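You operate a simulated robot arm through the tools that you are given. There is no shell and no other tool. Be economical: measure what you need, move in short steps, check, and stop when the job is done.

Carry out the task below with a simulated robot arm. There is one attempt and no reset: what you move stays moved.

JOB
Finish winding the blue bobbin at HIGH tension, then press END.
Fine: tension slider to HIGH and roller arm on, winder slider till FULL and left home, arm away again after END. Leave the knob; move no bobbin.

It is judged by the outcome, as a careful person would: the job done as asked, and still so three seconds after it is handed in. It fails if anything else is knocked over, pushed out of place, dropped, spilled or broken.

ROBOT AND FRAMES
A 6-joint arm with a two-finger parallel gripper, fixed in place. Base frame: the origin is at the foot of the arm, x ahead of it, y to its left, z up. Lengths are in cm, angles in degrees, forces in N, time in s.
With the tool pointing down near the work surface it reaches from about 26 to 68 cm from the base axis. Its first joint turns from -66.0 to 66.0 degrees. Payload 2.9 kg.
The TCP is the grasp point between the finger pads, 3 cm short of the fingertips. In the tool frame z runs along the fingers and y along their closing line. Largest opening 11 cm; finger width 2, thickness 1; the body of the gripper, 4.8 by 11.2 cm, starts 5.5 cm behind the TCP.
Orientation is told as [roll, pitch, yaw] about the base's x, y, z axes, in that order, counted from this pose: with the fingers straight down and closing along the base's y, the tool's x points along the base's -x, its y along +y and its z along -z.

CONTROLS
- The arm moves only by the tool drive_tool. Its argument "targets" is text: rows parted by semicolons, each of 7 numbers parted by spaces: the shift along the base's x, y, z in cm, then the turn, a rotation vector about the base's x, y, z in degrees, then the finger opening in cm, from 0 to 11. In form: x y z rx ry rz grip; .... A call has 1 to 20 rows; each row is the pose to reach, as a shift and turn from the pose commanded when the call began. Each row takes 0.2 s and may step no farther than 5 cm and 8.6 degrees from the row before; otherwise, or with a gripper value out of range, the whole call is refused. Where a pose cannot be reached the arm comes as near as it can. A force on the tool above 50 N (or 10 N above the force at the start of the call, whichever is more), or a blocked arm, ends the call early, and 0.2 s more pass. Each finger travels about 10.8 cm/s and halts on what it meets, pressing with about 25 N; the grip force reading is that of the motor and also rises with nothing between the fingers. The clock runs only during rows and for 0.2 s after the last one: add rows that repeat a pose to give the fingers time. The reply holds the time, the measured pose of the TCP, the force on the tool along the base axes, the opening and the grip force, in the units named above and with some noise, and new pictures: "pictures" is both (left out), scene, wrist or none.
- Cameras (640 x 400 px; columns grow to the right, rows downward): "scene" is fixed at [7.55, 43.22, 138.69]; the picture's right is [-0.77, -0.64, 0.00], its down [-0.36, 0.43, -0.83] and it looks along [0.53, -0.64, -0.56] (base axes); focal length 366 px, centre (320, 200). "wrist" rides on the gripper at [7.2, 1.7, -10.3] in the tool frame; the picture's right is [-0.23, 0.97, 0.00], its down [-0.76, -0.18, -0.62] and it looks along [-0.61, -0.14, 0.78] (tool axes); focal length 222 px, centre (320, 200). There is no depth. A picture from a camera that has moved, and an enlarged one, comes with that camera's place and axes in the base frame and with its lens.
- close_up(camera, box): a new picture of the part [left, top, right, bottom] of that camera's present view, enlarged. It takes no simulated time.
- sign_off(): hands the job in; it is judged then, once.

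Work in short steps. Places have to be worked out from the pictures, the camera data and where the tool is seen: move nearer, look again, correct. Check each grasp and each placing, and mend what went wrong. You have 120 turns and 170 pictures in all, those below and enlarged ones among them. Open the gripper and draw the arm clear of the work before you hand the job in, unless the task says otherwise; then end with one line.

The tools are called by a JSON object that holds its "fn" and its "kwargs". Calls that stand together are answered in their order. drive_tool: Moves the arm, as the interface text tells. Its arguments: {"type":"object","properties":{"targets":{"type":"string"},"pictures":{"type":"string","enum":["both","scene","wrist","none"]}},"required":["targets"]} The other tools are called the same way: close_up (camera, box) takes an enlarged picture of a part of a camera's view; sign_off () hands the job in.

At the start:

```text
t: 0.0
eef_pos: [42.69, -12.23, 111.5]
ee_rot: [-0.1, 0.0, -0.1]
wrist_force: [1.2, -0.2, 0.6]
gripper_width: 11.0
grasp_force: 0.1
```

scene: 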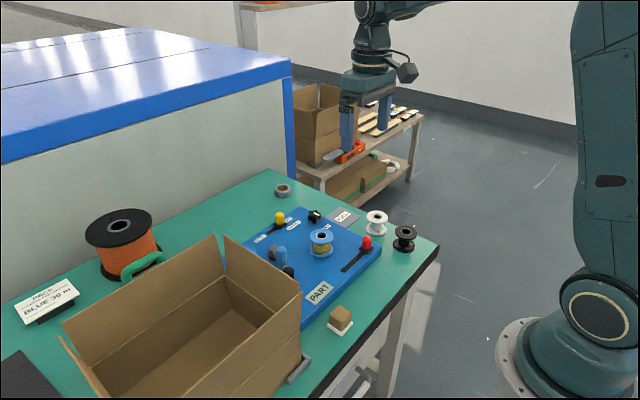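
wrist: 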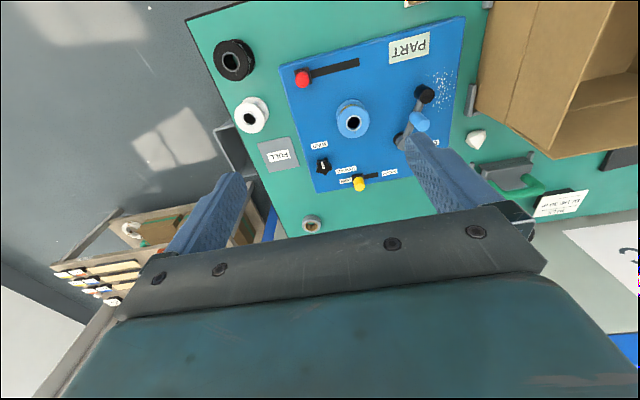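

I start by enlarging the panel in both views to read the labels and controls.

{"fn": "close_up", "kwargs": {"camera": "scene", "box": [220, 160, 440, 340]}}

{"fn": "close_up", "kwargs": {"camera": "wrist", "box": [200, 10, 500, 240]}}

{"fn": "close_up", "kwargs": {"camera": "wrist", "box": [290, 130, 410, 200]}}

```text
2.22 times, centred on (330, 250) of scene
camera zoom: at [7.55, 43.22, 138.69], right [-0.77, -0.64, 0.0], down [-0.36, 0.43, -0.83], along [0.53, -0.64, -0.56], focal length 814 px, centre (298, 89)
```

zoom: 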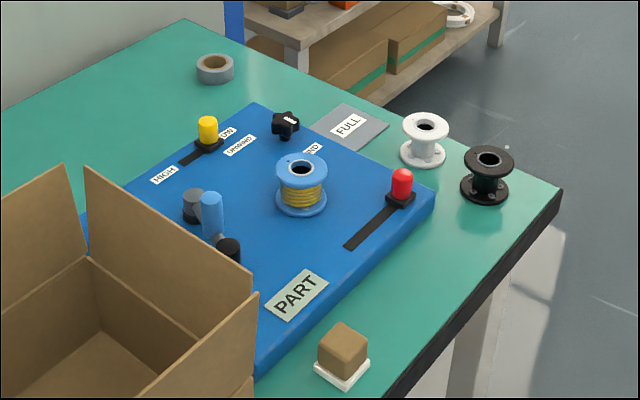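

```text
1.74 times, centred on (350, 125) of wrist
camera zoom: at [35.5, -10.62, 122.06], right [0.23, 0.97, 0.0], down [0.76, -0.18, 0.62], along [0.61, -0.14, -0.78], focal length 386 px, centre (268, 330)
```

zoom: 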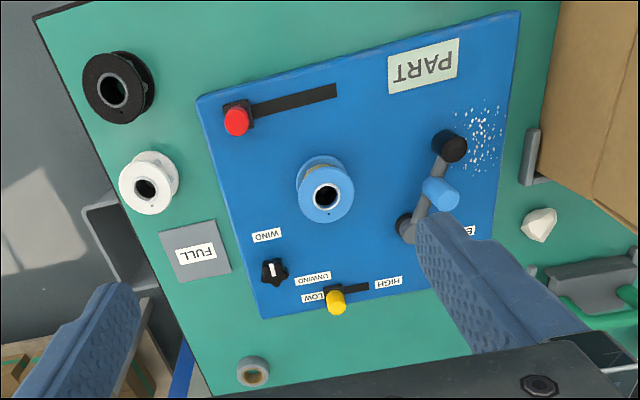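

```text
5.33 times, centred on (350, 165) of wrist
camera zoom: at [35.5, -10.62, 122.06], right [0.23, 0.97, 0.0], down [0.76, -0.18, 0.62], along [0.61, -0.14, -0.78], focal length 1185 px, centre (160, 387)
```

zoom: 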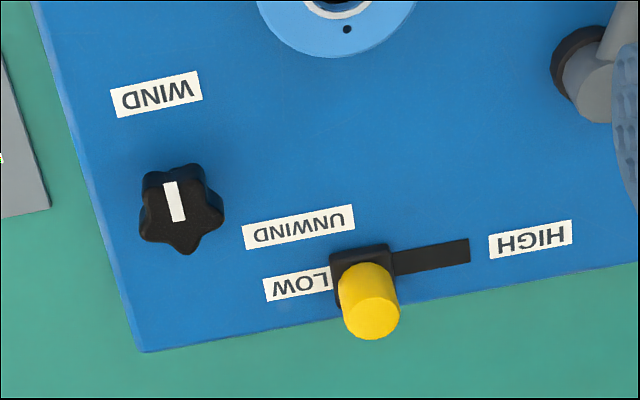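

The slider positions are roughly measured: yellow at about (65,-8), red at about (42,-15) with its slot running along y. The finger hides END and the roller arm, so I back off to see them.

{"fn": "drive_tool", "kwargs": {"targets": "-4 3 0 0 0 0 11; -8 6 0 0 0 0 11; -10 10 0 0 0 0 11; -10 10 0 0 0 0 11"}}

{"fn": "close_up", "kwargs": {"camera": "wrist", "box": [160, 0, 440, 200]}}

```text
t: 1.0
eef_pos: [32.64, -2.3, 111.73]
ee_rot: [0.0, 0.0, 0.0]
wrist_force: [-0.2, 0.1, -0.2]
gripper_width: 11.01
grasp_force: 0.0
camera wrist: at [25.46, -0.63, 122.13], right [0.23, 0.97, 0.0], down [0.76, -0.18, 0.62], along [0.61, -0.14, -0.78], focal length 222 px, centre (320, 200)
```

scene: 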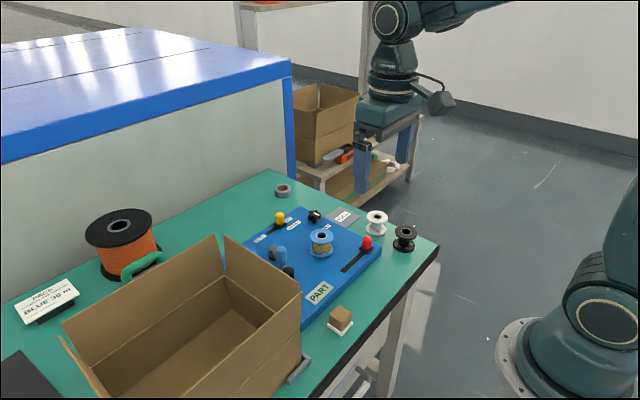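
wrist: 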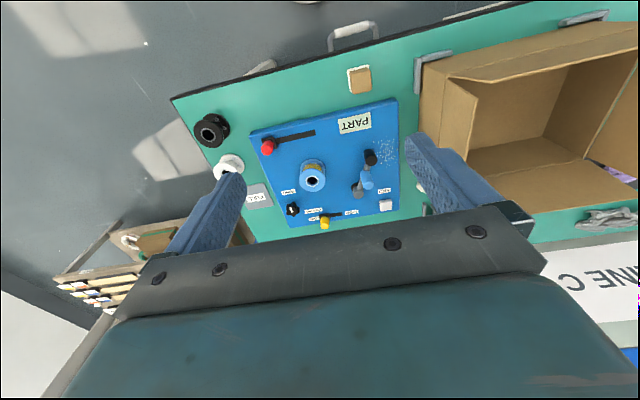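

```text
2.00 times, centred on (300, 100) of wrist
camera zoom: at [25.46, -0.63, 122.13], right [0.23, 0.97, 0.0], down [0.76, -0.18, 0.62], along [0.61, -0.14, -0.78], focal length 444 px, centre (360, 400)
```

zoom: 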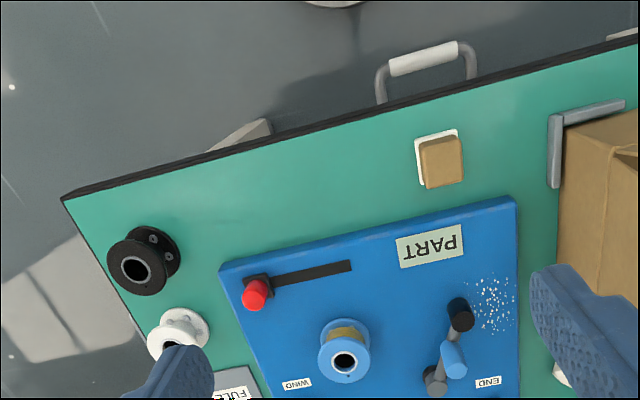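

{"fn": "close_up", "kwargs": {"camera": "wrist", "box": [240, 90, 420, 240]}}

{"fn": "close_up", "kwargs": {"camera": "wrist", "box": [335, 140, 405, 220]}}

```text
2.67 times, centred on (330, 165) of wrist
camera zoom: at [25.46, -0.63, 122.13], right [0.23, 0.97, 0.0], down [0.76, -0.18, 0.62], along [0.61, -0.14, -0.78], focal length 592 px, centre (293, 293)
```

zoom: 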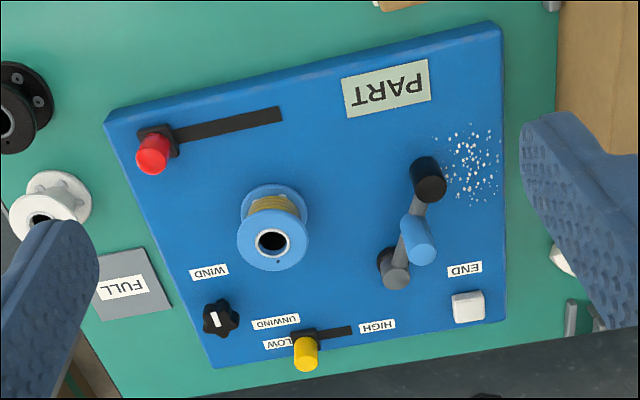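

```text
5.00 times, centred on (370, 180) of wrist
camera zoom: at [25.46, -0.63, 122.13], right [0.23, 0.97, 0.0], down [0.76, -0.18, 0.62], along [0.61, -0.14, -0.78], focal length 1111 px, centre (70, 300)
```

zoom: 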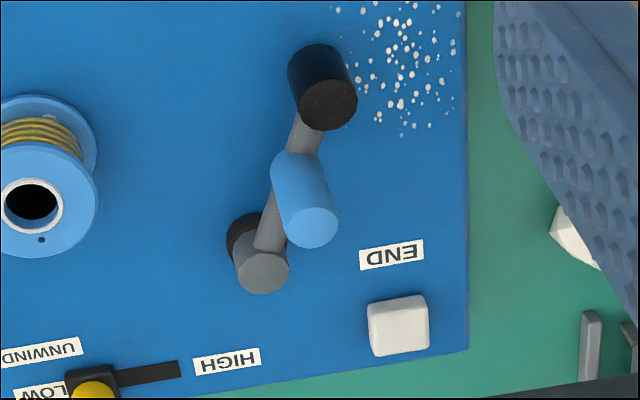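

Triangulated, the panel top is at z≈79, with these positions:
- Yellow knob: (65.2,-8.5), top 82
- Red knob: (42.1,-14.9), top 82
- Roller arm pivot: (57,0.9)
- Roller arm handle: (52.6,3.1), top about 85.5
- END: about (64,7.3)

I move above the yellow knob.

{"fn": "drive_tool", "kwargs": {"targets": "4 -1 -1 0 0 0 9; 8 -2 -2 0 0 0 7; 12 -3 -4 0 0 0 5; 16 -4 -6 0 0 0 5; 20 -5 -8 0 0 0 5; 24 -6 -10 0 0 0 5; 28 -6.2 -12 0 0 0 5; 32.4 -6.2 -14 0 0 0 5; 32.4 -6.2 -18 0 0 0 5; 32.4 -6.2 -20 0 0 0 5; 32.4 -6.2 -20 0 0 0 5"}}

{"fn": "close_up", "kwargs": {"camera": "scene", "box": [220, 120, 400, 260]}}

```text
t: 3.4
eef_pos: [65.06, -8.55, 91.61]
ee_rot: [0.0, 0.1, 0.0]
wrist_force: [0.3, -0.3, 0.6]
gripper_width: 5.03
grasp_force: 0.1
camera wrist: at [57.83, -6.88, 102.12], right [0.23, 0.97, 0.0], down [0.76, -0.18, 0.62], along [0.61, -0.14, -0.78], focal length 222 px, centre (320, 200)
```

scene: 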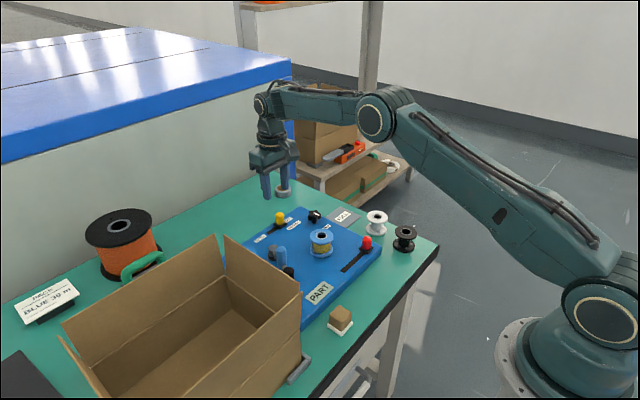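
wrist: 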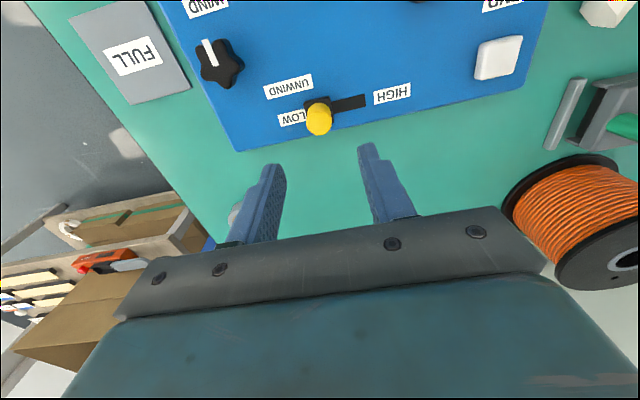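

```text
2.86 times, centred on (310, 190) of scene
camera zoom: at [7.55, 43.22, 138.69], right [-0.77, -0.64, 0.0], down [-0.36, 0.43, -0.83], along [0.53, -0.64, -0.56], focal length 1047 px, centre (349, 229)
```

zoom: 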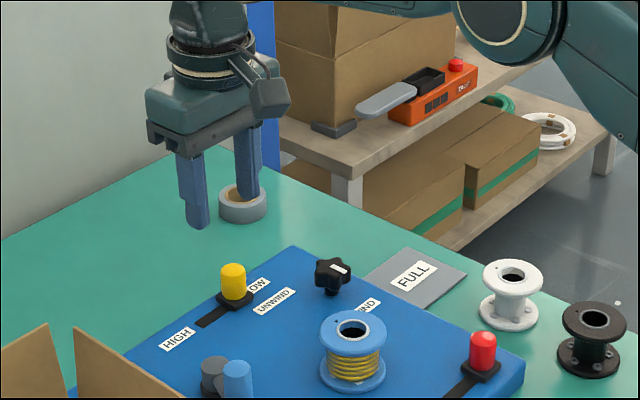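

The knob is confirmed at about (64.7,-8.5). I lower with the fingers straddling it, tips at about 80.8.

{"fn": "drive_tool", "kwargs": {"targets": "-0.3 0 -3 0 0 0 5; -0.3 0 -6 0 0 0 5; -0.3 0 -7.8 0 0 0 5; -0.3 0 -7.8 0 0 0 3.2; -0.3 0 -7.8 0 0 0 3.2"}}

{"fn": "close_up", "kwargs": {"camera": "scene", "box": [220, 150, 340, 260]}}

```text
t: 4.6
eef_pos: [64.82, -8.44, 83.88]
ee_rot: [-0.1, 0.0, 0.0]
wrist_force: [-0.1, -0.8, 0.5]
gripper_width: 3.19
grasp_force: 0.0
camera wrist: at [57.56, -6.86, 94.3], right [0.23, 0.97, 0.0], down [0.76, -0.18, 0.62], along [0.61, -0.14, -0.78], focal length 222 px, centre (320, 200)
```

scene: 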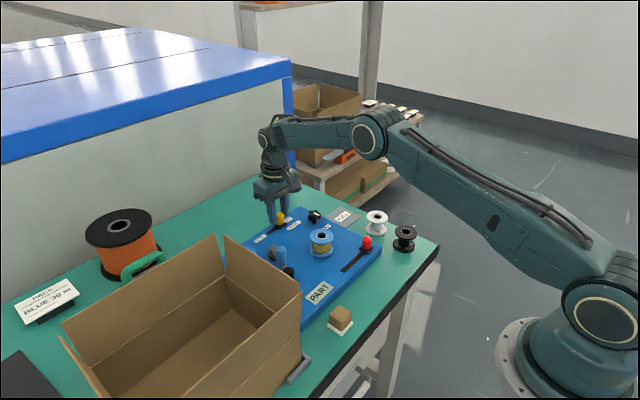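
wrist: 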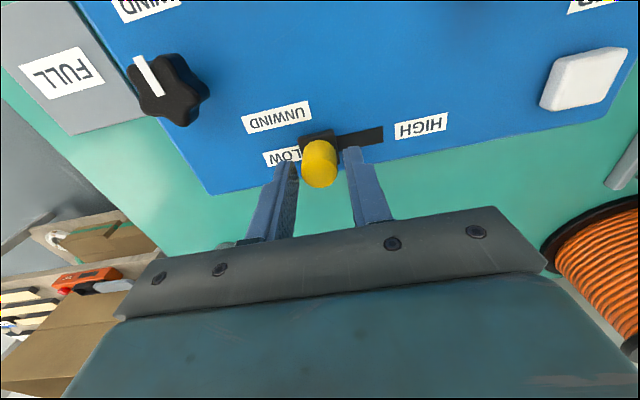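

```text
3.64 times, centred on (280, 205) of scene
camera zoom: at [7.55, 43.22, 138.69], right [-0.77, -0.64, 0.0], down [-0.36, 0.43, -0.83], along [0.53, -0.64, -0.56], focal length 1332 px, centre (466, 182)
```

zoom: 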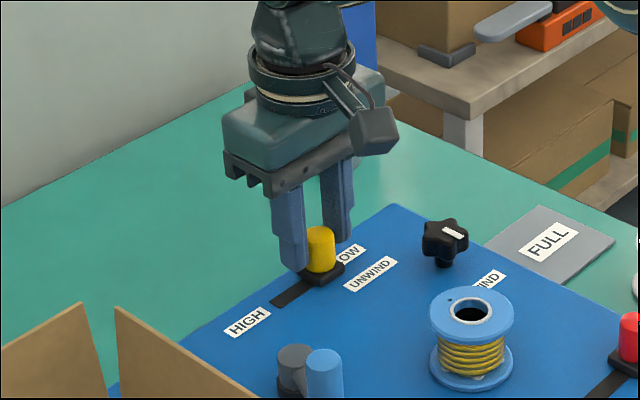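

The knob sits between the fingers. I push toward HIGH (+y).

{"fn": "drive_tool", "kwargs": {"targets": "0 1 0 0 0 0 3.2; 0 2 0 0 0 0 3.2; 0 3 0 0 0 0 3.2; 0 3.5 0 0 0 0 3.2; 0 4 0 0 0 0 3.2; 0 4 0 0 0 0 3.2", "pictures": "wrist"}}

{"fn": "close_up", "kwargs": {"camera": "scene", "box": [220, 150, 340, 260]}}

```text
t: 6.0
eef_pos: [64.86, -4.42, 83.78]
ee_rot: [0.0, -0.1, 0.0]
wrist_force: [-0.2, -1.4, 0.2]
gripper_width: 3.25
grasp_force: 0.4
camera wrist: at [57.56, -2.8, 94.27], right [0.23, 0.97, 0.0], down [0.76, -0.18, 0.62], along [0.61, -0.14, -0.78], focal length 222 px, centre (320, 200)
```

wrist: 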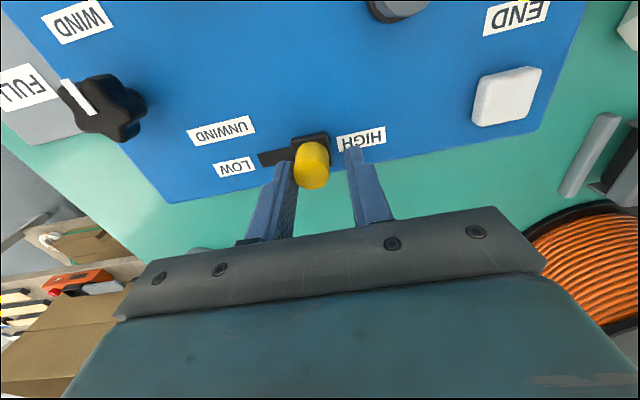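

```text
3.64 times, centred on (280, 205) of scene
camera zoom: at [7.55, 43.22, 138.69], right [-0.77, -0.64, 0.0], down [-0.36, 0.43, -0.83], along [0.53, -0.64, -0.56], focal length 1332 px, centre (466, 182)
```

zoom: 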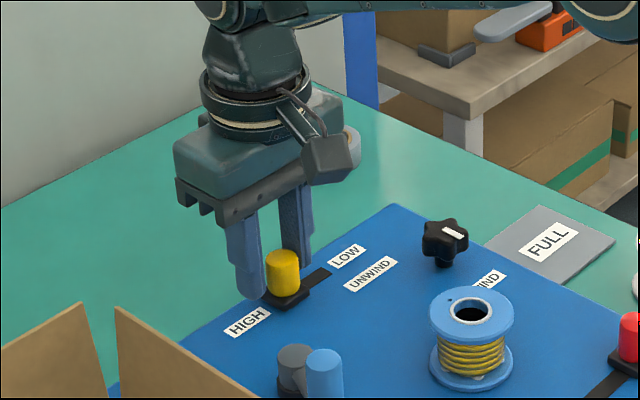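

The slider is nearly at the HIGH end. I push a little more to feel for the stop.

{"fn": "drive_tool", "kwargs": {"targets": "0 0.3 0 0 0 0 3.2; 0 0.6 0 0 0 0 3.2; 0 0.8 0 0 0 0 3.2; 0 0.8 0 0 0 0 3.2", "pictures": "wrist"}}

```text
t: 7.0
eef_pos: [64.84, -3.82, 83.73]
ee_rot: [0.0, 0.1, -0.1]
wrist_force: [-0.4, -9.6, 3.3]
gripper_width: 3.72
grasp_force: 5.1
camera wrist: at [57.59, -2.1, 94.26], right [0.23, 0.97, 0.0], down [0.76, -0.18, 0.62], along [0.61, -0.14, -0.78], focal length 222 px, centre (320, 200)
```

wrist: 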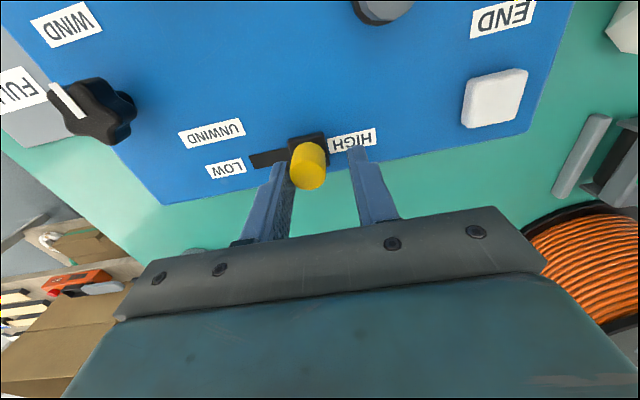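

The slider is hard against its HIGH stop at 9.6 N. I relax, lift, close the fingers and move to the +y side of the roller-arm handle.

{"fn": "drive_tool", "kwargs": {"targets": "0 -0.7 0 0 0 0 4.6; 0 -0.7 0 0 0 0 4.6; 0 -0.7 4 0 0 0 4.6; 0 -0.7 8 0 0 0 4; 0 -0.7 12 0 0 0 2; -3 2 12 0 0 0 0; -6 5 12 0 0 0 0; -9 8 12 0 0 0 0; -12 10.5 12 0 0 0 0; -12 10.5 12 0 0 0 0"}}

{"fn": "close_up", "kwargs": {"camera": "scene", "box": [220, 150, 400, 300]}}

```text
t: 9.2
eef_pos: [52.91, 6.98, 95.79]
ee_rot: [0.0, 0.0, 0.0]
wrist_force: [0.0, 0.1, -0.8]
gripper_width: 0.0
grasp_force: 25.1
camera wrist: at [45.64, 8.59, 106.28], right [0.23, 0.97, 0.0], down [0.76, -0.18, 0.62], along [0.61, -0.14, -0.78], focal length 222 px, centre (320, 200)
```

scene: 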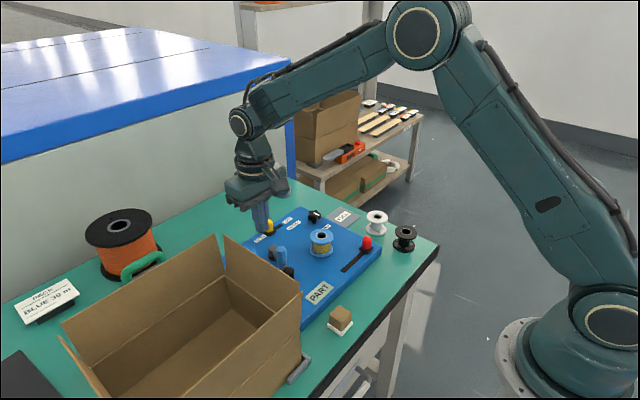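
wrist: 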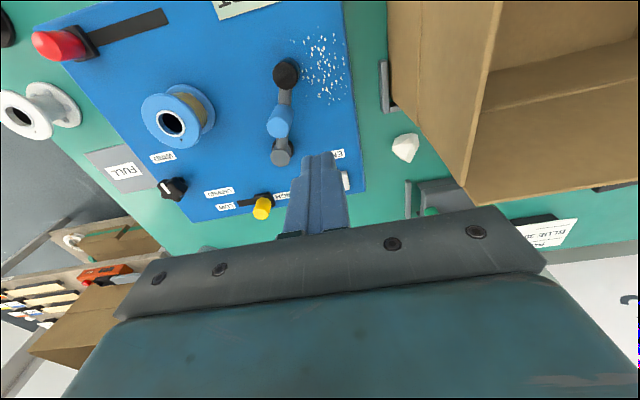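

```text
2.67 times, centred on (310, 225) of scene
camera zoom: at [7.55, 43.22, 138.69], right [-0.77, -0.64, 0.0], down [-0.36, 0.43, -0.83], along [0.53, -0.64, -0.56], focal length 977 px, centre (347, 133)
```

zoom: 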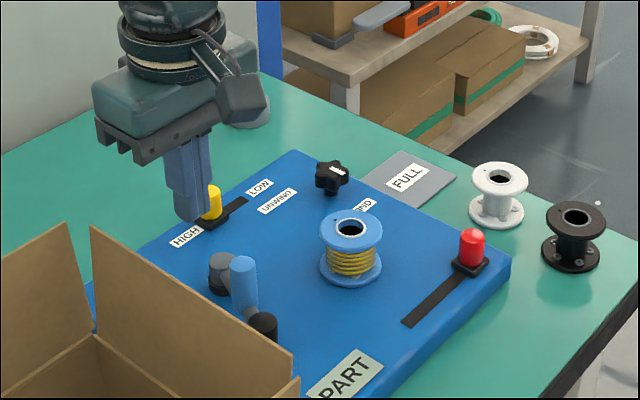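

The handle is at (52.3,3.2) with its top near 86, and the box wall is at y≈15, so there is clearance. I descend beside the handle on its +y side, tips at 83.2.

{"fn": "drive_tool", "kwargs": {"targets": "-0.4 -0.9 -4 0 0 0 0; -0.4 -0.9 -8 0 0 0 0; -0.4 -0.9 -9.6 0 0 0 0; -0.4 -0.9 -9.6 0 0 0 0"}}

{"fn": "close_up", "kwargs": {"camera": "scene", "box": [220, 180, 340, 290]}}

```text
t: 10.2
eef_pos: [52.41, 5.91, 86.22]
ee_rot: [0.2, 0.0, 0.0]
wrist_force: [0.0, -0.3, -0.1]
gripper_width: 0.0
grasp_force: 25.0
camera wrist: at [45.26, 7.63, 96.65], right [0.23, 0.97, 0.0], down [0.76, -0.18, 0.62], along [0.61, -0.14, -0.78], focal length 222 px, centre (320, 200)
```

scene: 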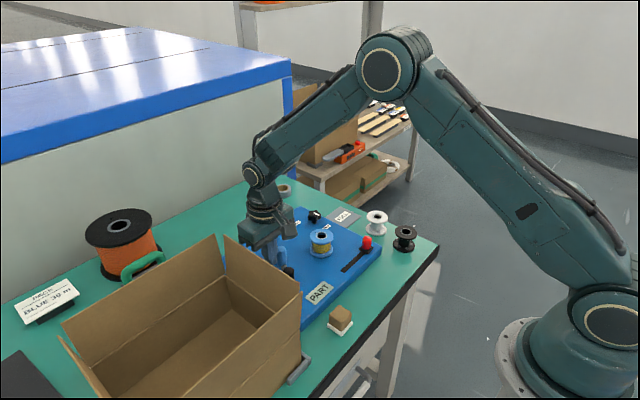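
wrist: 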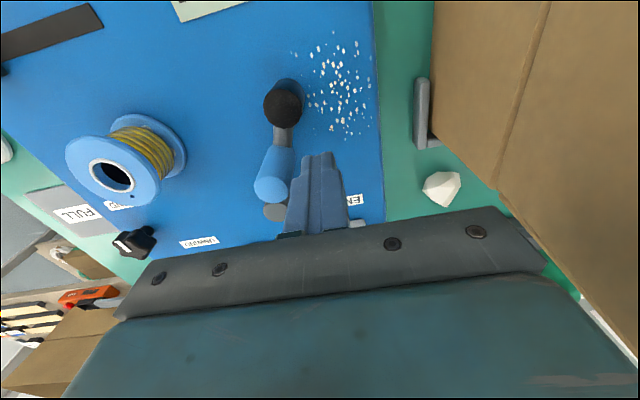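

```text
3.64 times, centred on (280, 235) of scene
camera zoom: at [7.55, 43.22, 138.69], right [-0.77, -0.64, 0.0], down [-0.36, 0.43, -0.83], along [0.53, -0.64, -0.56], focal length 1332 px, centre (466, 73)
```

zoom: 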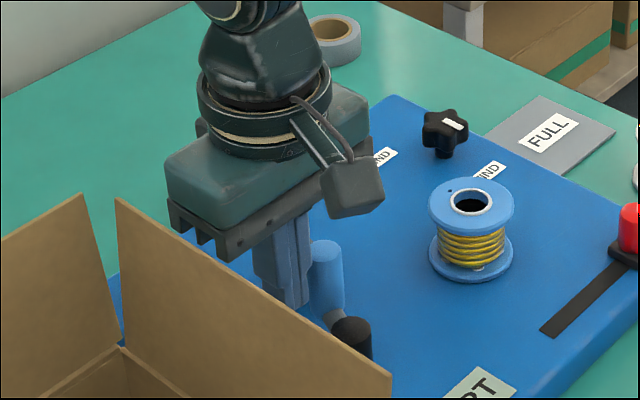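

I push the handle toward -y in small steps.

{"fn": "drive_tool", "kwargs": {"targets": "0 -1 0 0 0 0 0; 0 -1.7 0 0 0 0 0; 0 -2.4 0 0 0 0 0; 0 -3.1 0 0 0 0 0; 0 -3.8 0 0 0 0 0; 0 -4.4 0 0 0 0 0"}}

{"fn": "close_up", "kwargs": {"camera": "scene", "box": [220, 180, 340, 290]}}

```text
t: 11.6
eef_pos: [52.47, 1.47, 86.23]
ee_rot: [0.1, -0.1, 0.1]
wrist_force: [0.2, 1.0, 0.2]
gripper_width: 0.01
grasp_force: 25.0
camera wrist: at [45.23, 3.13, 96.67], right [0.23, 0.97, 0.0], down [0.76, -0.18, 0.62], along [0.61, -0.14, -0.78], focal length 222 px, centre (320, 200)
```

scene: 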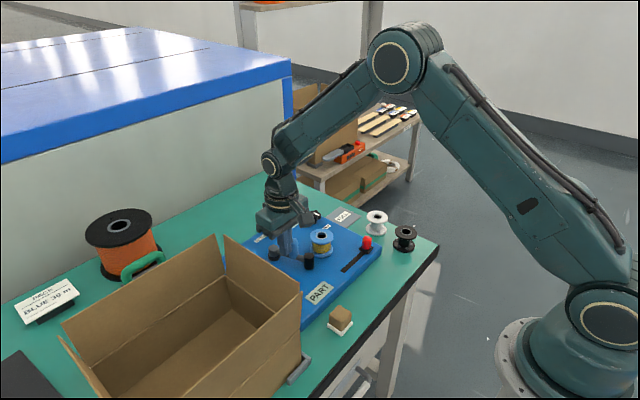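
wrist: 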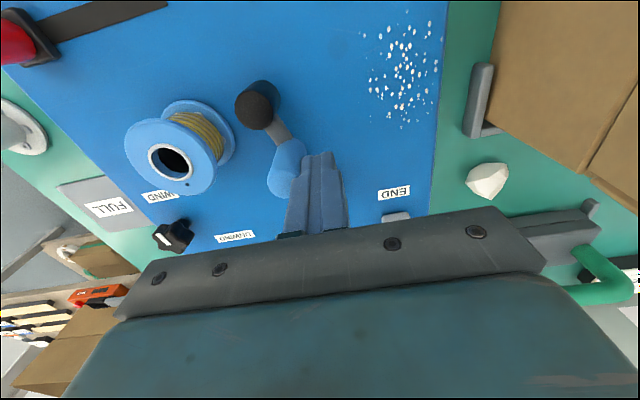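

```text
3.64 times, centred on (280, 235) of scene
camera zoom: at [7.55, 43.22, 138.69], right [-0.77, -0.64, 0.0], down [-0.36, 0.43, -0.83], along [0.53, -0.64, -0.56], focal length 1332 px, centre (466, 73)
```

zoom: 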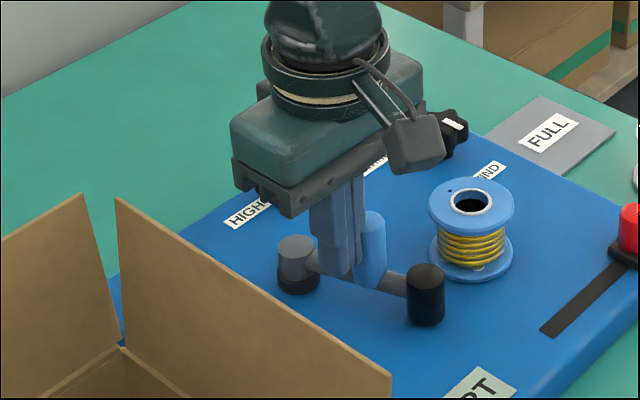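

The arm swings freely and the roller is close to the bobbin. I continue gently.

{"fn": "drive_tool", "kwargs": {"targets": "0.1 -0.4 0 0 0 0 0; 0.1 -0.8 0 0 0 0 0; 0.1 -0.8 0 0 0 0 0"}}

{"fn": "close_up", "kwargs": {"camera": "scene", "box": [240, 200, 340, 290]}}

```text
t: 12.4
eef_pos: [52.63, 0.87, 86.15]
ee_rot: [-0.1, 0.0, 0.0]
wrist_force: [1.9, 1.2, 1.4]
gripper_width: 0.0
grasp_force: 25.0
camera wrist: at [45.33, 2.39, 96.67], right [0.23, 0.97, 0.0], down [0.76, -0.18, 0.62], along [0.61, -0.14, -0.78], focal length 222 px, centre (320, 200)
```

scene: 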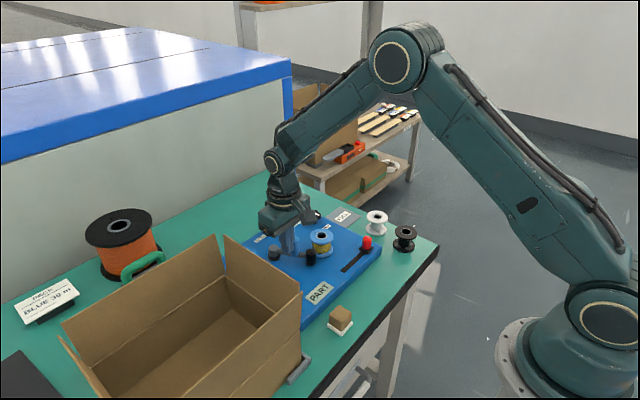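
wrist: 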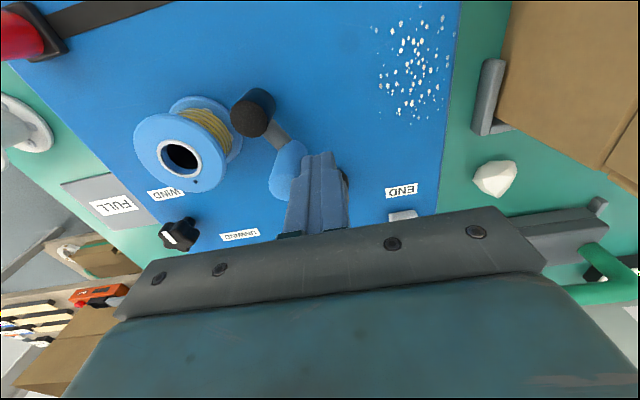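

```text
4.44 times, centred on (290, 245) of scene
camera zoom: at [7.55, 43.23, 138.69], right [-0.77, -0.64, 0.0], down [-0.36, 0.43, -0.83], along [0.53, -0.64, -0.56], focal length 1629 px, centre (453, 0)
```

zoom: 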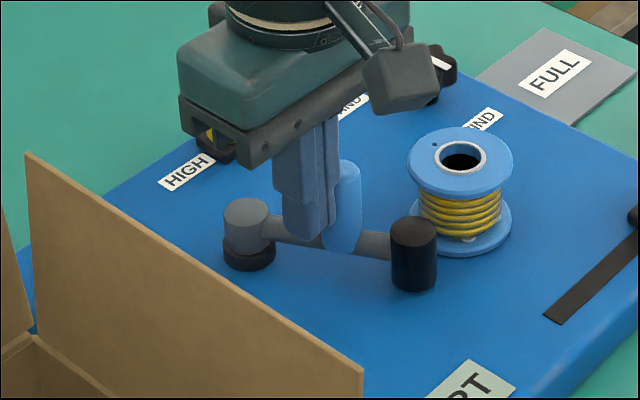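

{"fn": "drive_tool", "kwargs": {"targets": "0.1 -0.4 0 0 0 0 0; 0.2 -0.7 0 0 0 0 0; 0.2 -0.7 0 0 0 0 0", "pictures": "wrist"}}

{"fn": "close_up", "kwargs": {"camera": "scene", "box": [240, 200, 340, 290]}}

```text
t: 13.2
eef_pos: [52.71, 0.17, 86.23]
ee_rot: [0.1, 0.1, 0.2]
wrist_force: [-5.5, 17.3, 4.7]
gripper_width: 0.0
grasp_force: 24.9
camera wrist: at [45.45, 1.85, 96.69], right [0.22, 0.97, 0.0], down [0.76, -0.18, 0.62], along [0.61, -0.14, -0.78], focal length 222 px, centre (320, 200)
```

wrist: 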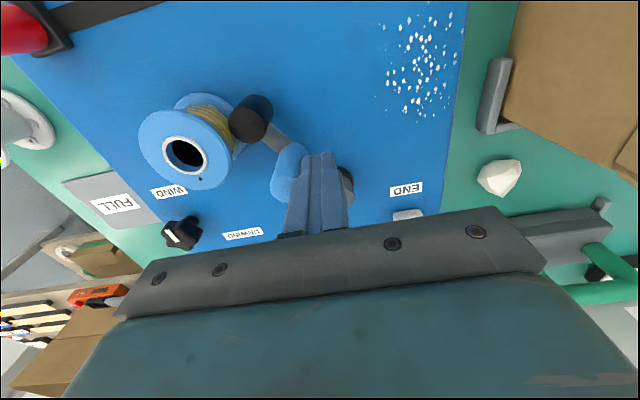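

```text
4.44 times, centred on (290, 245) of scene
camera zoom: at [7.53, 43.27, 138.68], right [-0.77, -0.64, 0.0], down [-0.36, 0.43, -0.83], along [0.53, -0.64, -0.56], focal length 1629 px, centre (453, 0)
```

zoom: 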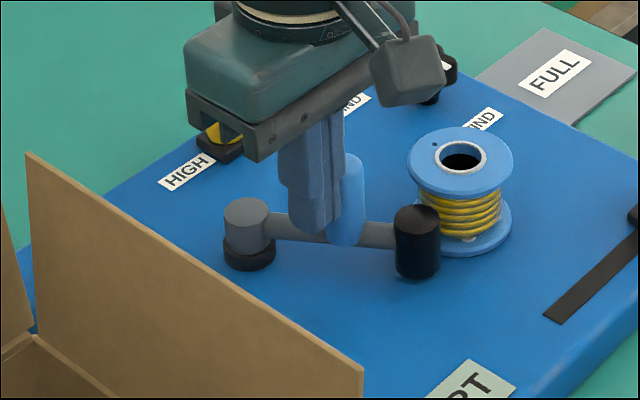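

Force rose to 17 N, so the roller is bearing on the bobbin. I back off, lift, and head above the red winder slider.

{"fn": "drive_tool", "kwargs": {"targets": "0.2 0.8 0 0 0 0 0; 0.2 1.5 0 0 0 0 0; 0.2 1.5 4 0 0 0 0; 0.2 1.5 9 0 0 0 1; -2 -2 9 0 0 0 2; -4.5 -5.5 9 0 0 0 4; -7 -9 9 0 0 0 5; -9 -12 9 0 0 0 5; -10.6 -15 9 0 0 0 5; -10.6 -15 9 0 0 0 5"}}

{"fn": "close_up", "kwargs": {"camera": "scene", "box": [220, 160, 440, 320]}}

```text
t: 15.4
eef_pos: [42.11, -14.92, 95.08]
ee_rot: [0.1, 0.0, 0.0]
wrist_force: [-0.5, 0.1, -0.1]
gripper_width: 5.01
grasp_force: 0.0
camera wrist: at [34.87, -13.29, 105.63], right [0.23, 0.97, 0.0], down [0.76, -0.18, 0.62], along [0.61, -0.14, -0.78], focal length 222 px, centre (320, 200)
```

scene: 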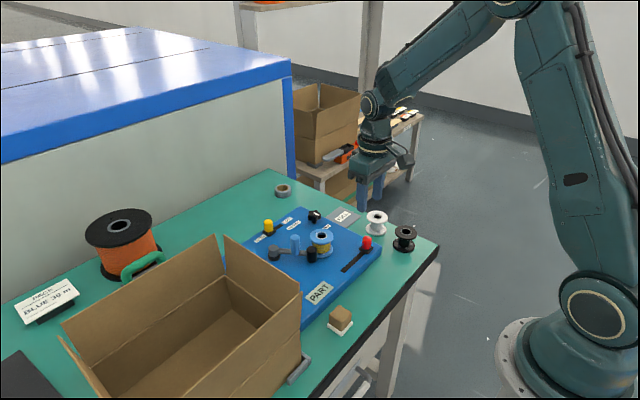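
wrist: 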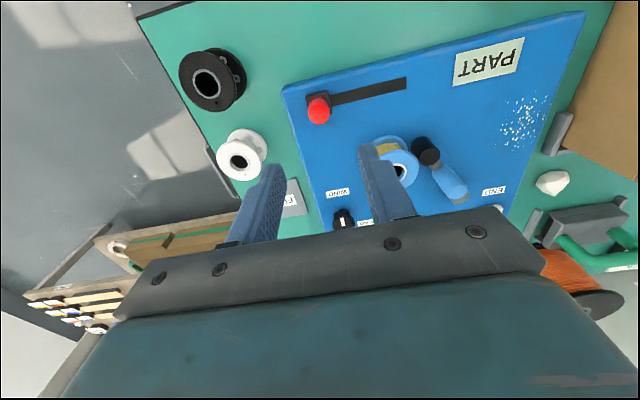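

```text
2.50 times, centred on (330, 240) of scene
camera zoom: at [7.55, 43.22, 138.69], right [-0.77, -0.64, 0.0], down [-0.36, 0.43, -0.83], along [0.53, -0.64, -0.56], focal length 916 px, centre (295, 100)
```

zoom: 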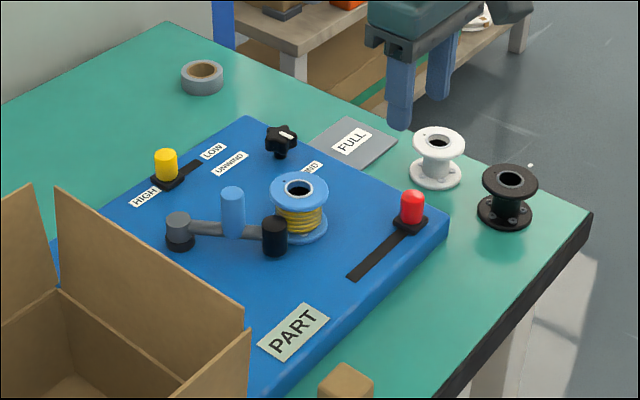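

The roller arm stayed on and the tension reads HIGH. Red knob is at about (42,-15). I lower the fingers to straddle it.

{"fn": "drive_tool", "kwargs": {"targets": "-0.1 -0.1 -4 0 0 0 5; -0.1 -0.1 -8 0 0 0 5; -0.1 -0.1 -11.3 0 0 0 5; -0.1 -0.1 -11.3 0 0 0 3.2; -0.1 -0.1 -11.3 0 0 0 3.2", "pictures": "wrist"}}

{"fn": "close_up", "kwargs": {"camera": "scene", "box": [280, 160, 440, 320]}}

```text
t: 16.6
eef_pos: [42.16, -15.09, 83.94]
ee_rot: [0.0, 0.0, -0.1]
wrist_force: [0.0, 0.8, 0.1]
gripper_width: 3.2
grasp_force: 0.0
camera wrist: at [34.82, -13.38, 94.46], right [0.23, 0.97, 0.0], down [0.76, -0.18, 0.62], along [0.61, -0.14, -0.78], focal length 222 px, centre (320, 200)
```

wrist: 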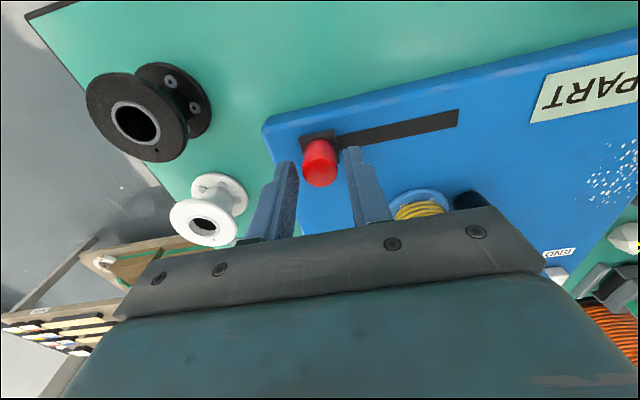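

```text
2.50 times, centred on (360, 240) of scene
camera zoom: at [7.55, 43.22, 138.69], right [-0.77, -0.64, 0.0], down [-0.36, 0.43, -0.83], along [0.53, -0.64, -0.56], focal length 916 px, centre (220, 100)
```

zoom: 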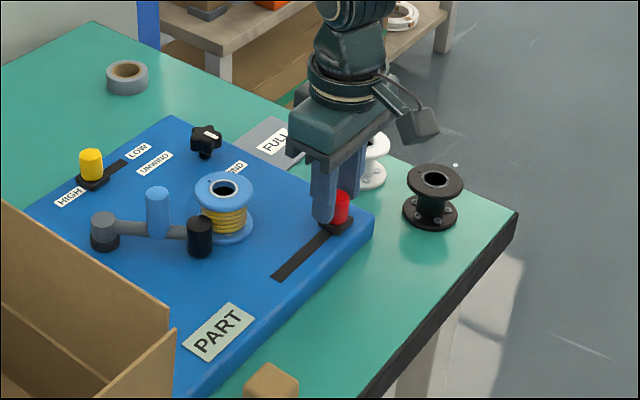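

I push the slider +y partway and watch the display.

{"fn": "drive_tool", "kwargs": {"targets": "0 0.8 0 0 0 0 3.2; 0 1.6 0 0 0 0 3.2; 0 2.4 0 0 0 0 3.2; 0 3.2 0 0 0 0 3.2; 0 4 0 0 0 0 3.2", "pictures": "none"}}

{"fn": "close_up", "kwargs": {"camera": "scene", "box": [260, 180, 420, 320]}}

```text
t: 17.8
eef_pos: [41.96, -11.03, 83.91]
ee_rot: [0.1, 0.0, 0.0]
wrist_force: [-0.2, 0.1, 0.4]
gripper_width: 3.21
grasp_force: 0.1
```

```text
2.86 times, centred on (340, 250) of scene
camera zoom: at [7.55, 43.22, 138.69], right [-0.77, -0.64, 0.0], down [-0.36, 0.43, -0.83], along [0.53, -0.64, -0.56], focal length 1047 px, centre (263, 57)
```

zoom: 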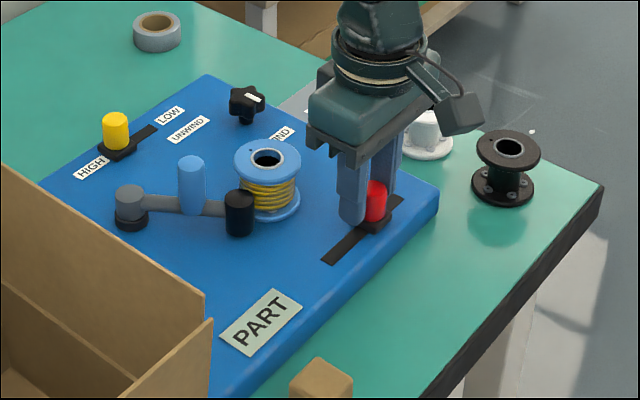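

The slider is moving and the display still says PART. I continue toward the end of the slot.

{"fn": "drive_tool", "kwargs": {"targets": "0 0.8 0 0 0 0 3.2; 0 1.6 0 0 0 0 3.2; 0 2.4 0 0 0 0 3.2; 0 3.2 0 0 0 0 3.2; 0 4 0 0 0 0 3.2; 0 4.4 0 0 0 0 3.2", "pictures": "wrist"}}

{"fn": "close_up", "kwargs": {"camera": "scene", "box": [260, 180, 420, 320]}}

```text
t: 19.2
eef_pos: [41.9, -6.68, 83.86]
ee_rot: [-0.1, 0.0, 0.0]
wrist_force: [0.2, -0.6, -0.3]
gripper_width: 3.25
grasp_force: 0.0
camera wrist: at [34.76, -5.0, 94.38], right [0.23, 0.97, 0.0], down [0.76, -0.18, 0.62], along [0.61, -0.14, -0.78], focal length 222 px, centre (320, 200)
```

wrist: 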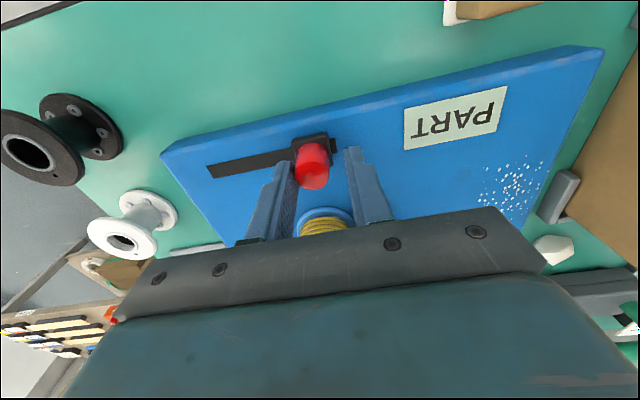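

```text
2.86 times, centred on (340, 250) of scene
camera zoom: at [7.55, 43.22, 138.69], right [-0.77, -0.64, 0.0], down [-0.36, 0.43, -0.83], along [0.53, -0.64, -0.56], focal length 1047 px, centre (263, 57)
```

zoom: 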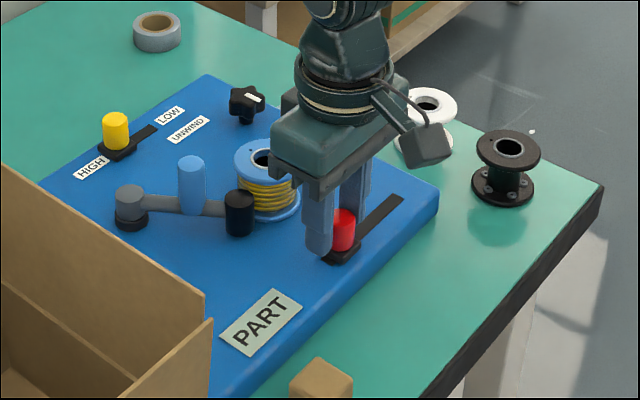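

Nearly at the end, still PART. I push to the stop, then return to home to complete the stroke.

{"fn": "drive_tool", "kwargs": {"targets": "0 0.4 0 0 0 0 3.2; 0 0.8 0 0 0 0 3.2; 0 0.8 0 0 0 0 3.2", "pictures": "none"}}

{"fn": "close_up", "kwargs": {"camera": "scene", "box": [260, 180, 420, 320]}}

```text
t: 20.0
eef_pos: [41.89, -5.92, 83.89]
ee_rot: [0.1, 0.0, 0.0]
wrist_force: [0.3, -0.3, -0.1]
gripper_width: 3.26
grasp_force: 0.3
```

```text
2.86 times, centred on (340, 250) of scene
camera zoom: at [7.55, 43.22, 138.69], right [-0.77, -0.64, 0.0], down [-0.36, 0.43, -0.83], along [0.53, -0.64, -0.56], focal length 1047 px, centre (263, 57)
```

zoom: 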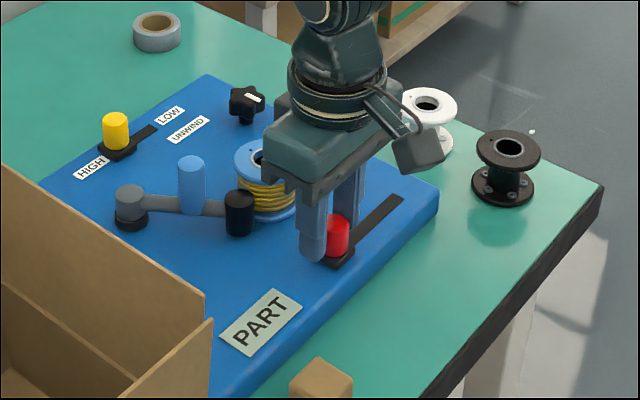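

{"fn": "drive_tool", "kwargs": {"targets": "0 0.3 0 0 0 0 3.2; 0 0.6 0 0 0 0 3.2; 0 0.6 0 0 0 0 3.2", "pictures": "wrist"}}

```text
t: 20.8
eef_pos: [41.97, -5.34, 83.93]
ee_rot: [-0.1, 0.0, 0.0]
wrist_force: [-0.5, -7.4, 1.5]
gripper_width: 3.55
grasp_force: 3.6
camera wrist: at [34.79, -3.67, 94.37], right [0.23, 0.97, 0.0], down [0.76, -0.18, 0.62], along [0.61, -0.14, -0.78], focal length 222 px, centre (320, 200)
```

wrist: 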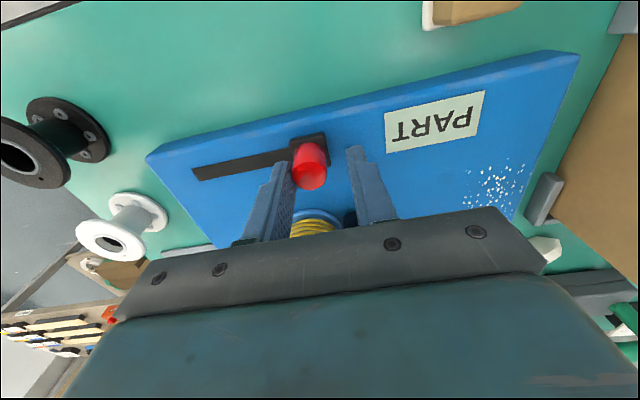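

The far stop is reached at 7 N. I return the slider toward home.

{"fn": "drive_tool", "kwargs": {"targets": "0 -1 0 0 0 0 3.2; 0 -2 0 0 0 0 3.2; 0 -3 0 0 0 0 3.2; 0 -4 0 0 0 0 3.2; 0 -5 0 0 0 0 3.2; 0 -6 0 0 0 0 3.2; 0 -7 0 0 0 0 3.2; 0 -8 0 0 0 0 3.2; 0 -9 0 0 0 0 3.2; 0 -9.6 0 0 0 0 3.2; 0 -10.1 0 0 0 0 3.2; 0 -10.1 0 0 0 0 3.2", "pictures": "wrist"}}

{"fn": "close_up", "kwargs": {"camera": "scene", "box": [260, 180, 420, 320]}}

```text
t: 23.4
eef_pos: [41.92, -15.34, 83.81]
ee_rot: [0.1, 0.0, -0.1]
wrist_force: [0.0, 1.0, 0.7]
gripper_width: 3.21
grasp_force: 0.4
camera wrist: at [34.8, -13.75, 94.37], right [0.23, 0.97, 0.0], down [0.76, -0.18, 0.62], along [0.61, -0.14, -0.78], focal length 222 px, centre (320, 200)
```

wrist: 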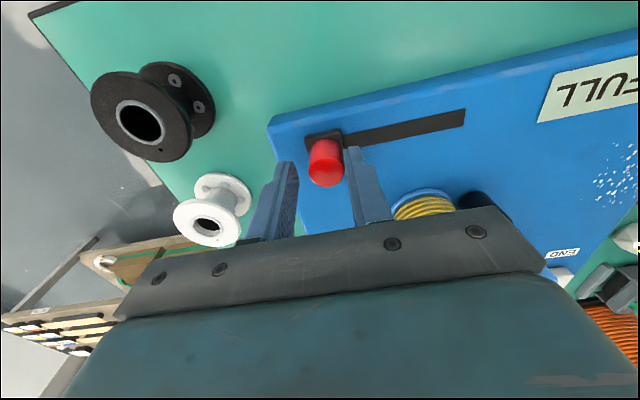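

```text
2.86 times, centred on (340, 250) of scene
camera zoom: at [7.55, 43.22, 138.69], right [-0.77, -0.64, 0.0], down [-0.36, 0.43, -0.83], along [0.53, -0.64, -0.56], focal length 1047 px, centre (263, 57)
```

zoom: 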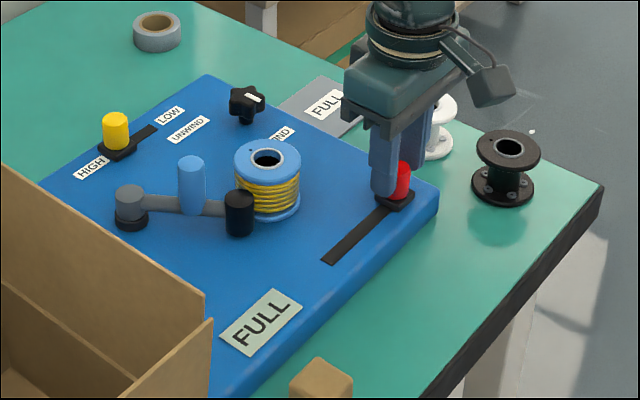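

The display reads FULL. I nudge the slider to confirm it is at its home stop.

{"fn": "drive_tool", "kwargs": {"targets": "0 -0.2 0 0 0 0 3.2; 0 -0.4 0 0 0 0 3.2; 0 -0.4 0 0 0 0 3.2", "pictures": "none"}}

```text
t: 24.2
eef_pos: [42.06, -15.77, 83.9]
ee_rot: [0.1, 0.0, 0.1]
wrist_force: [2.0, 7.7, -0.6]
gripper_width: 3.69
grasp_force: 4.3
```

The slider is at its home stop (7.7 N). I release, lift, and travel to above END with the fingers closed.

{"fn": "drive_tool", "kwargs": {"targets": "0 0.5 0 0 0 0 4.6; 0 0.5 0 0 0 0 4.6; 0 0.5 4 0 0 0 4.6; 0 0.5 8 0 0 0 4.6; 0 0.5 12 0 0 0 3; 3.1 3.5 12 0 0 0 1; 6.2 6.5 12 0 0 0 0; 9.3 9.5 12 0 0 0 0; 12.4 12.5 12 0 0 0 0; 15.5 15.5 12 0 0 0 0; 18.6 18.5 12 0 0 0 0; 19 21.5 12 0 0 0 0; 19 21.5 12 0 0 0 0"}}

{"fn": "close_up", "kwargs": {"camera": "scene", "box": [220, 160, 440, 320]}}

```text
t: 27.0
eef_pos: [60.83, 5.84, 95.94]
ee_rot: [0.0, 0.0, 0.0]
wrist_force: [-0.2, -0.6, 0.0]
gripper_width: 0.02
grasp_force: 24.6
camera wrist: at [53.69, 7.46, 106.41], right [0.23, 0.97, 0.0], down [0.76, -0.18, 0.62], along [0.61, -0.14, -0.78], focal length 222 px, centre (320, 200)
```

scene: 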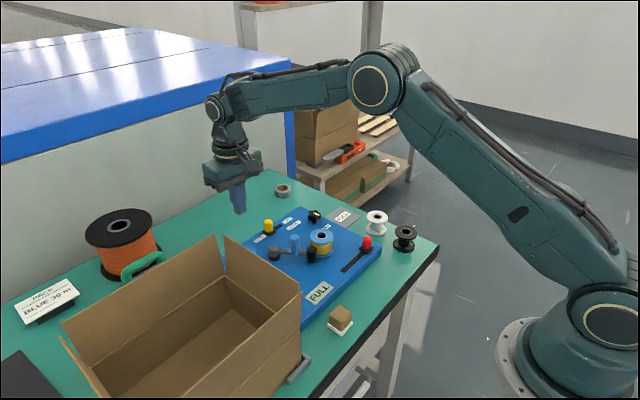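
wrist: 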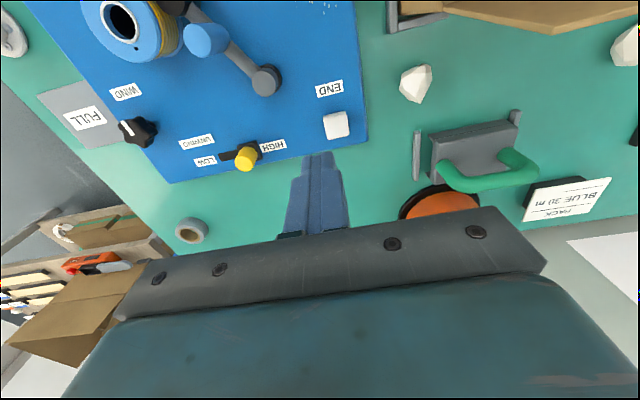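

```text
2.50 times, centred on (330, 240) of scene
camera zoom: at [7.55, 43.23, 138.69], right [-0.77, -0.64, 0.0], down [-0.36, 0.43, -0.83], along [0.53, -0.64, -0.56], focal length 916 px, centre (295, 100)
```

zoom: 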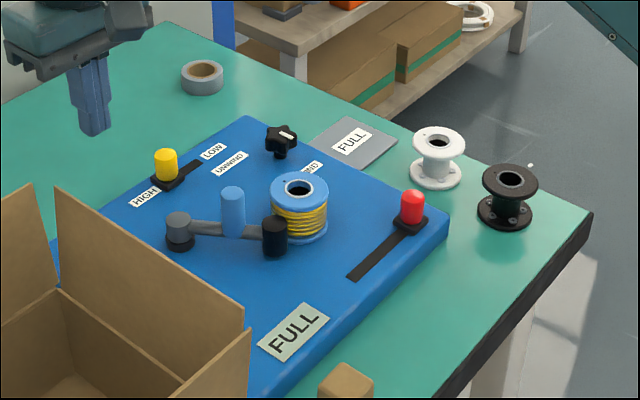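

END is at about (63.4,7.2) with its top near z 80. I move over it and descend to tips 81.5.

{"fn": "drive_tool", "kwargs": {"targets": "2.5 1.35 -3 0 0 0 0; 2.5 1.35 -7 0 0 0 0; 2.5 1.35 -11.4 0 0 0 0; 2.5 1.35 -11.4 0 0 0 0"}}

```text
t: 28.0
eef_pos: [63.49, 7.09, 84.37]
ee_rot: [0.0, 0.0, 0.0]
wrist_force: [0.7, 0.3, 0.2]
gripper_width: 0.01
grasp_force: 25.4
camera wrist: at [56.24, 8.74, 94.97], right [0.23, 0.97, 0.0], down [0.76, -0.18, 0.62], along [0.61, -0.14, -0.78], focal length 222 px, centre (320, 200)
```

scene: 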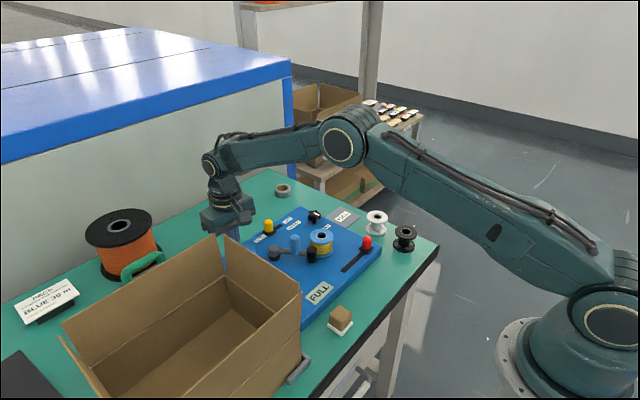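
wrist: 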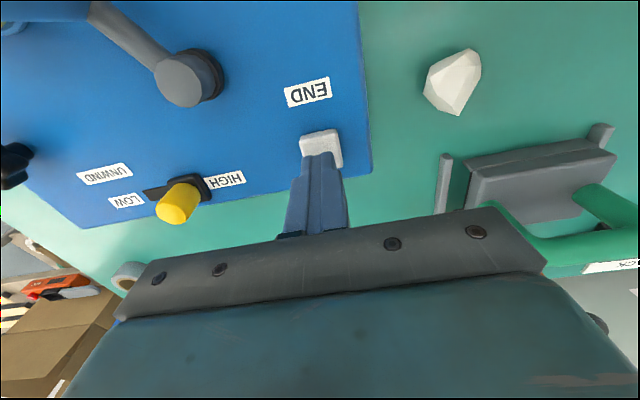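

The tips are over the button, and I press down in small steps.

{"fn": "drive_tool", "kwargs": {"targets": "0 0 -0.4 0 0 0 0; 0 0 -0.8 0 0 0 0; 0 0 -1.2 0 0 0 0; 0 0 -1.5 0 0 0 0; 0 0 -1.5 0 0 0 0"}}

{"fn": "close_up", "kwargs": {"camera": "wrist", "box": [260, 60, 400, 200]}}

```text
t: 29.2
eef_pos: [63.54, 7.14, 82.92]
ee_rot: [0.0, -0.1, 0.0]
wrist_force: [-0.8, -0.7, 2.5]
gripper_width: 0.0
grasp_force: 25.1
camera wrist: at [56.3, 8.75, 93.48], right [0.23, 0.97, 0.0], down [0.76, -0.18, 0.62], along [0.61, -0.14, -0.78], focal length 222 px, centre (320, 200)
```

scene: 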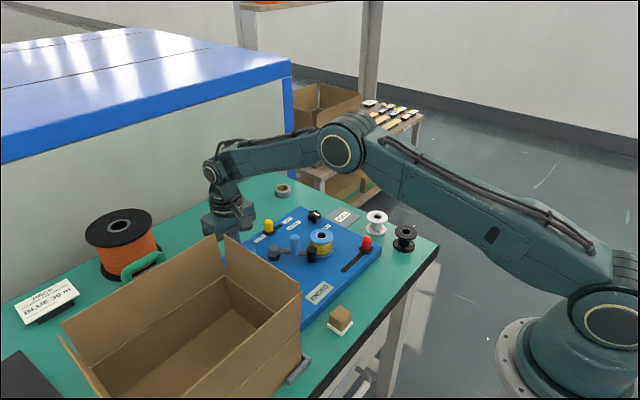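
wrist: 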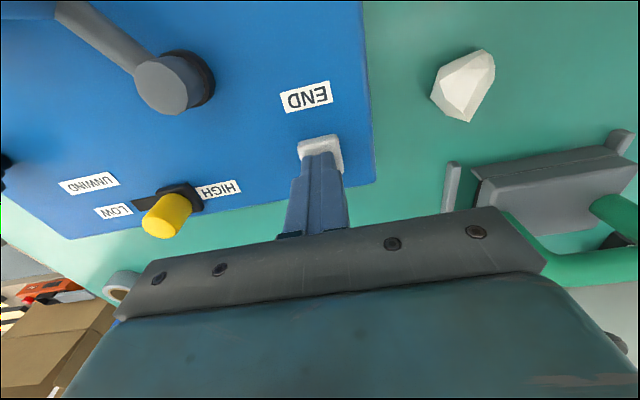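

```text
2.86 times, centred on (330, 130) of wrist
camera zoom: at [56.3, 8.75, 93.48], right [0.23, 0.97, 0.0], down [0.76, -0.18, 0.62], along [0.61, -0.14, -0.78], focal length 635 px, centre (291, 400)
```

zoom: 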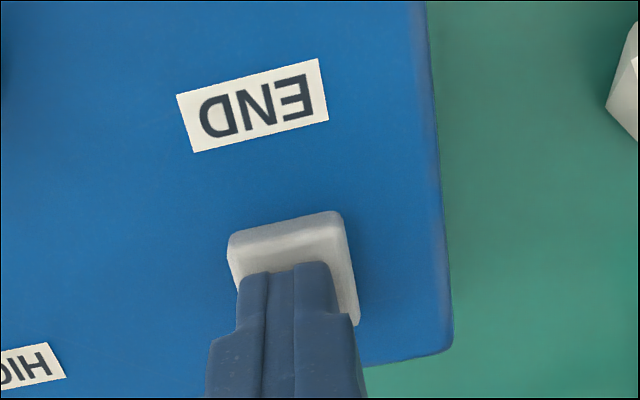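

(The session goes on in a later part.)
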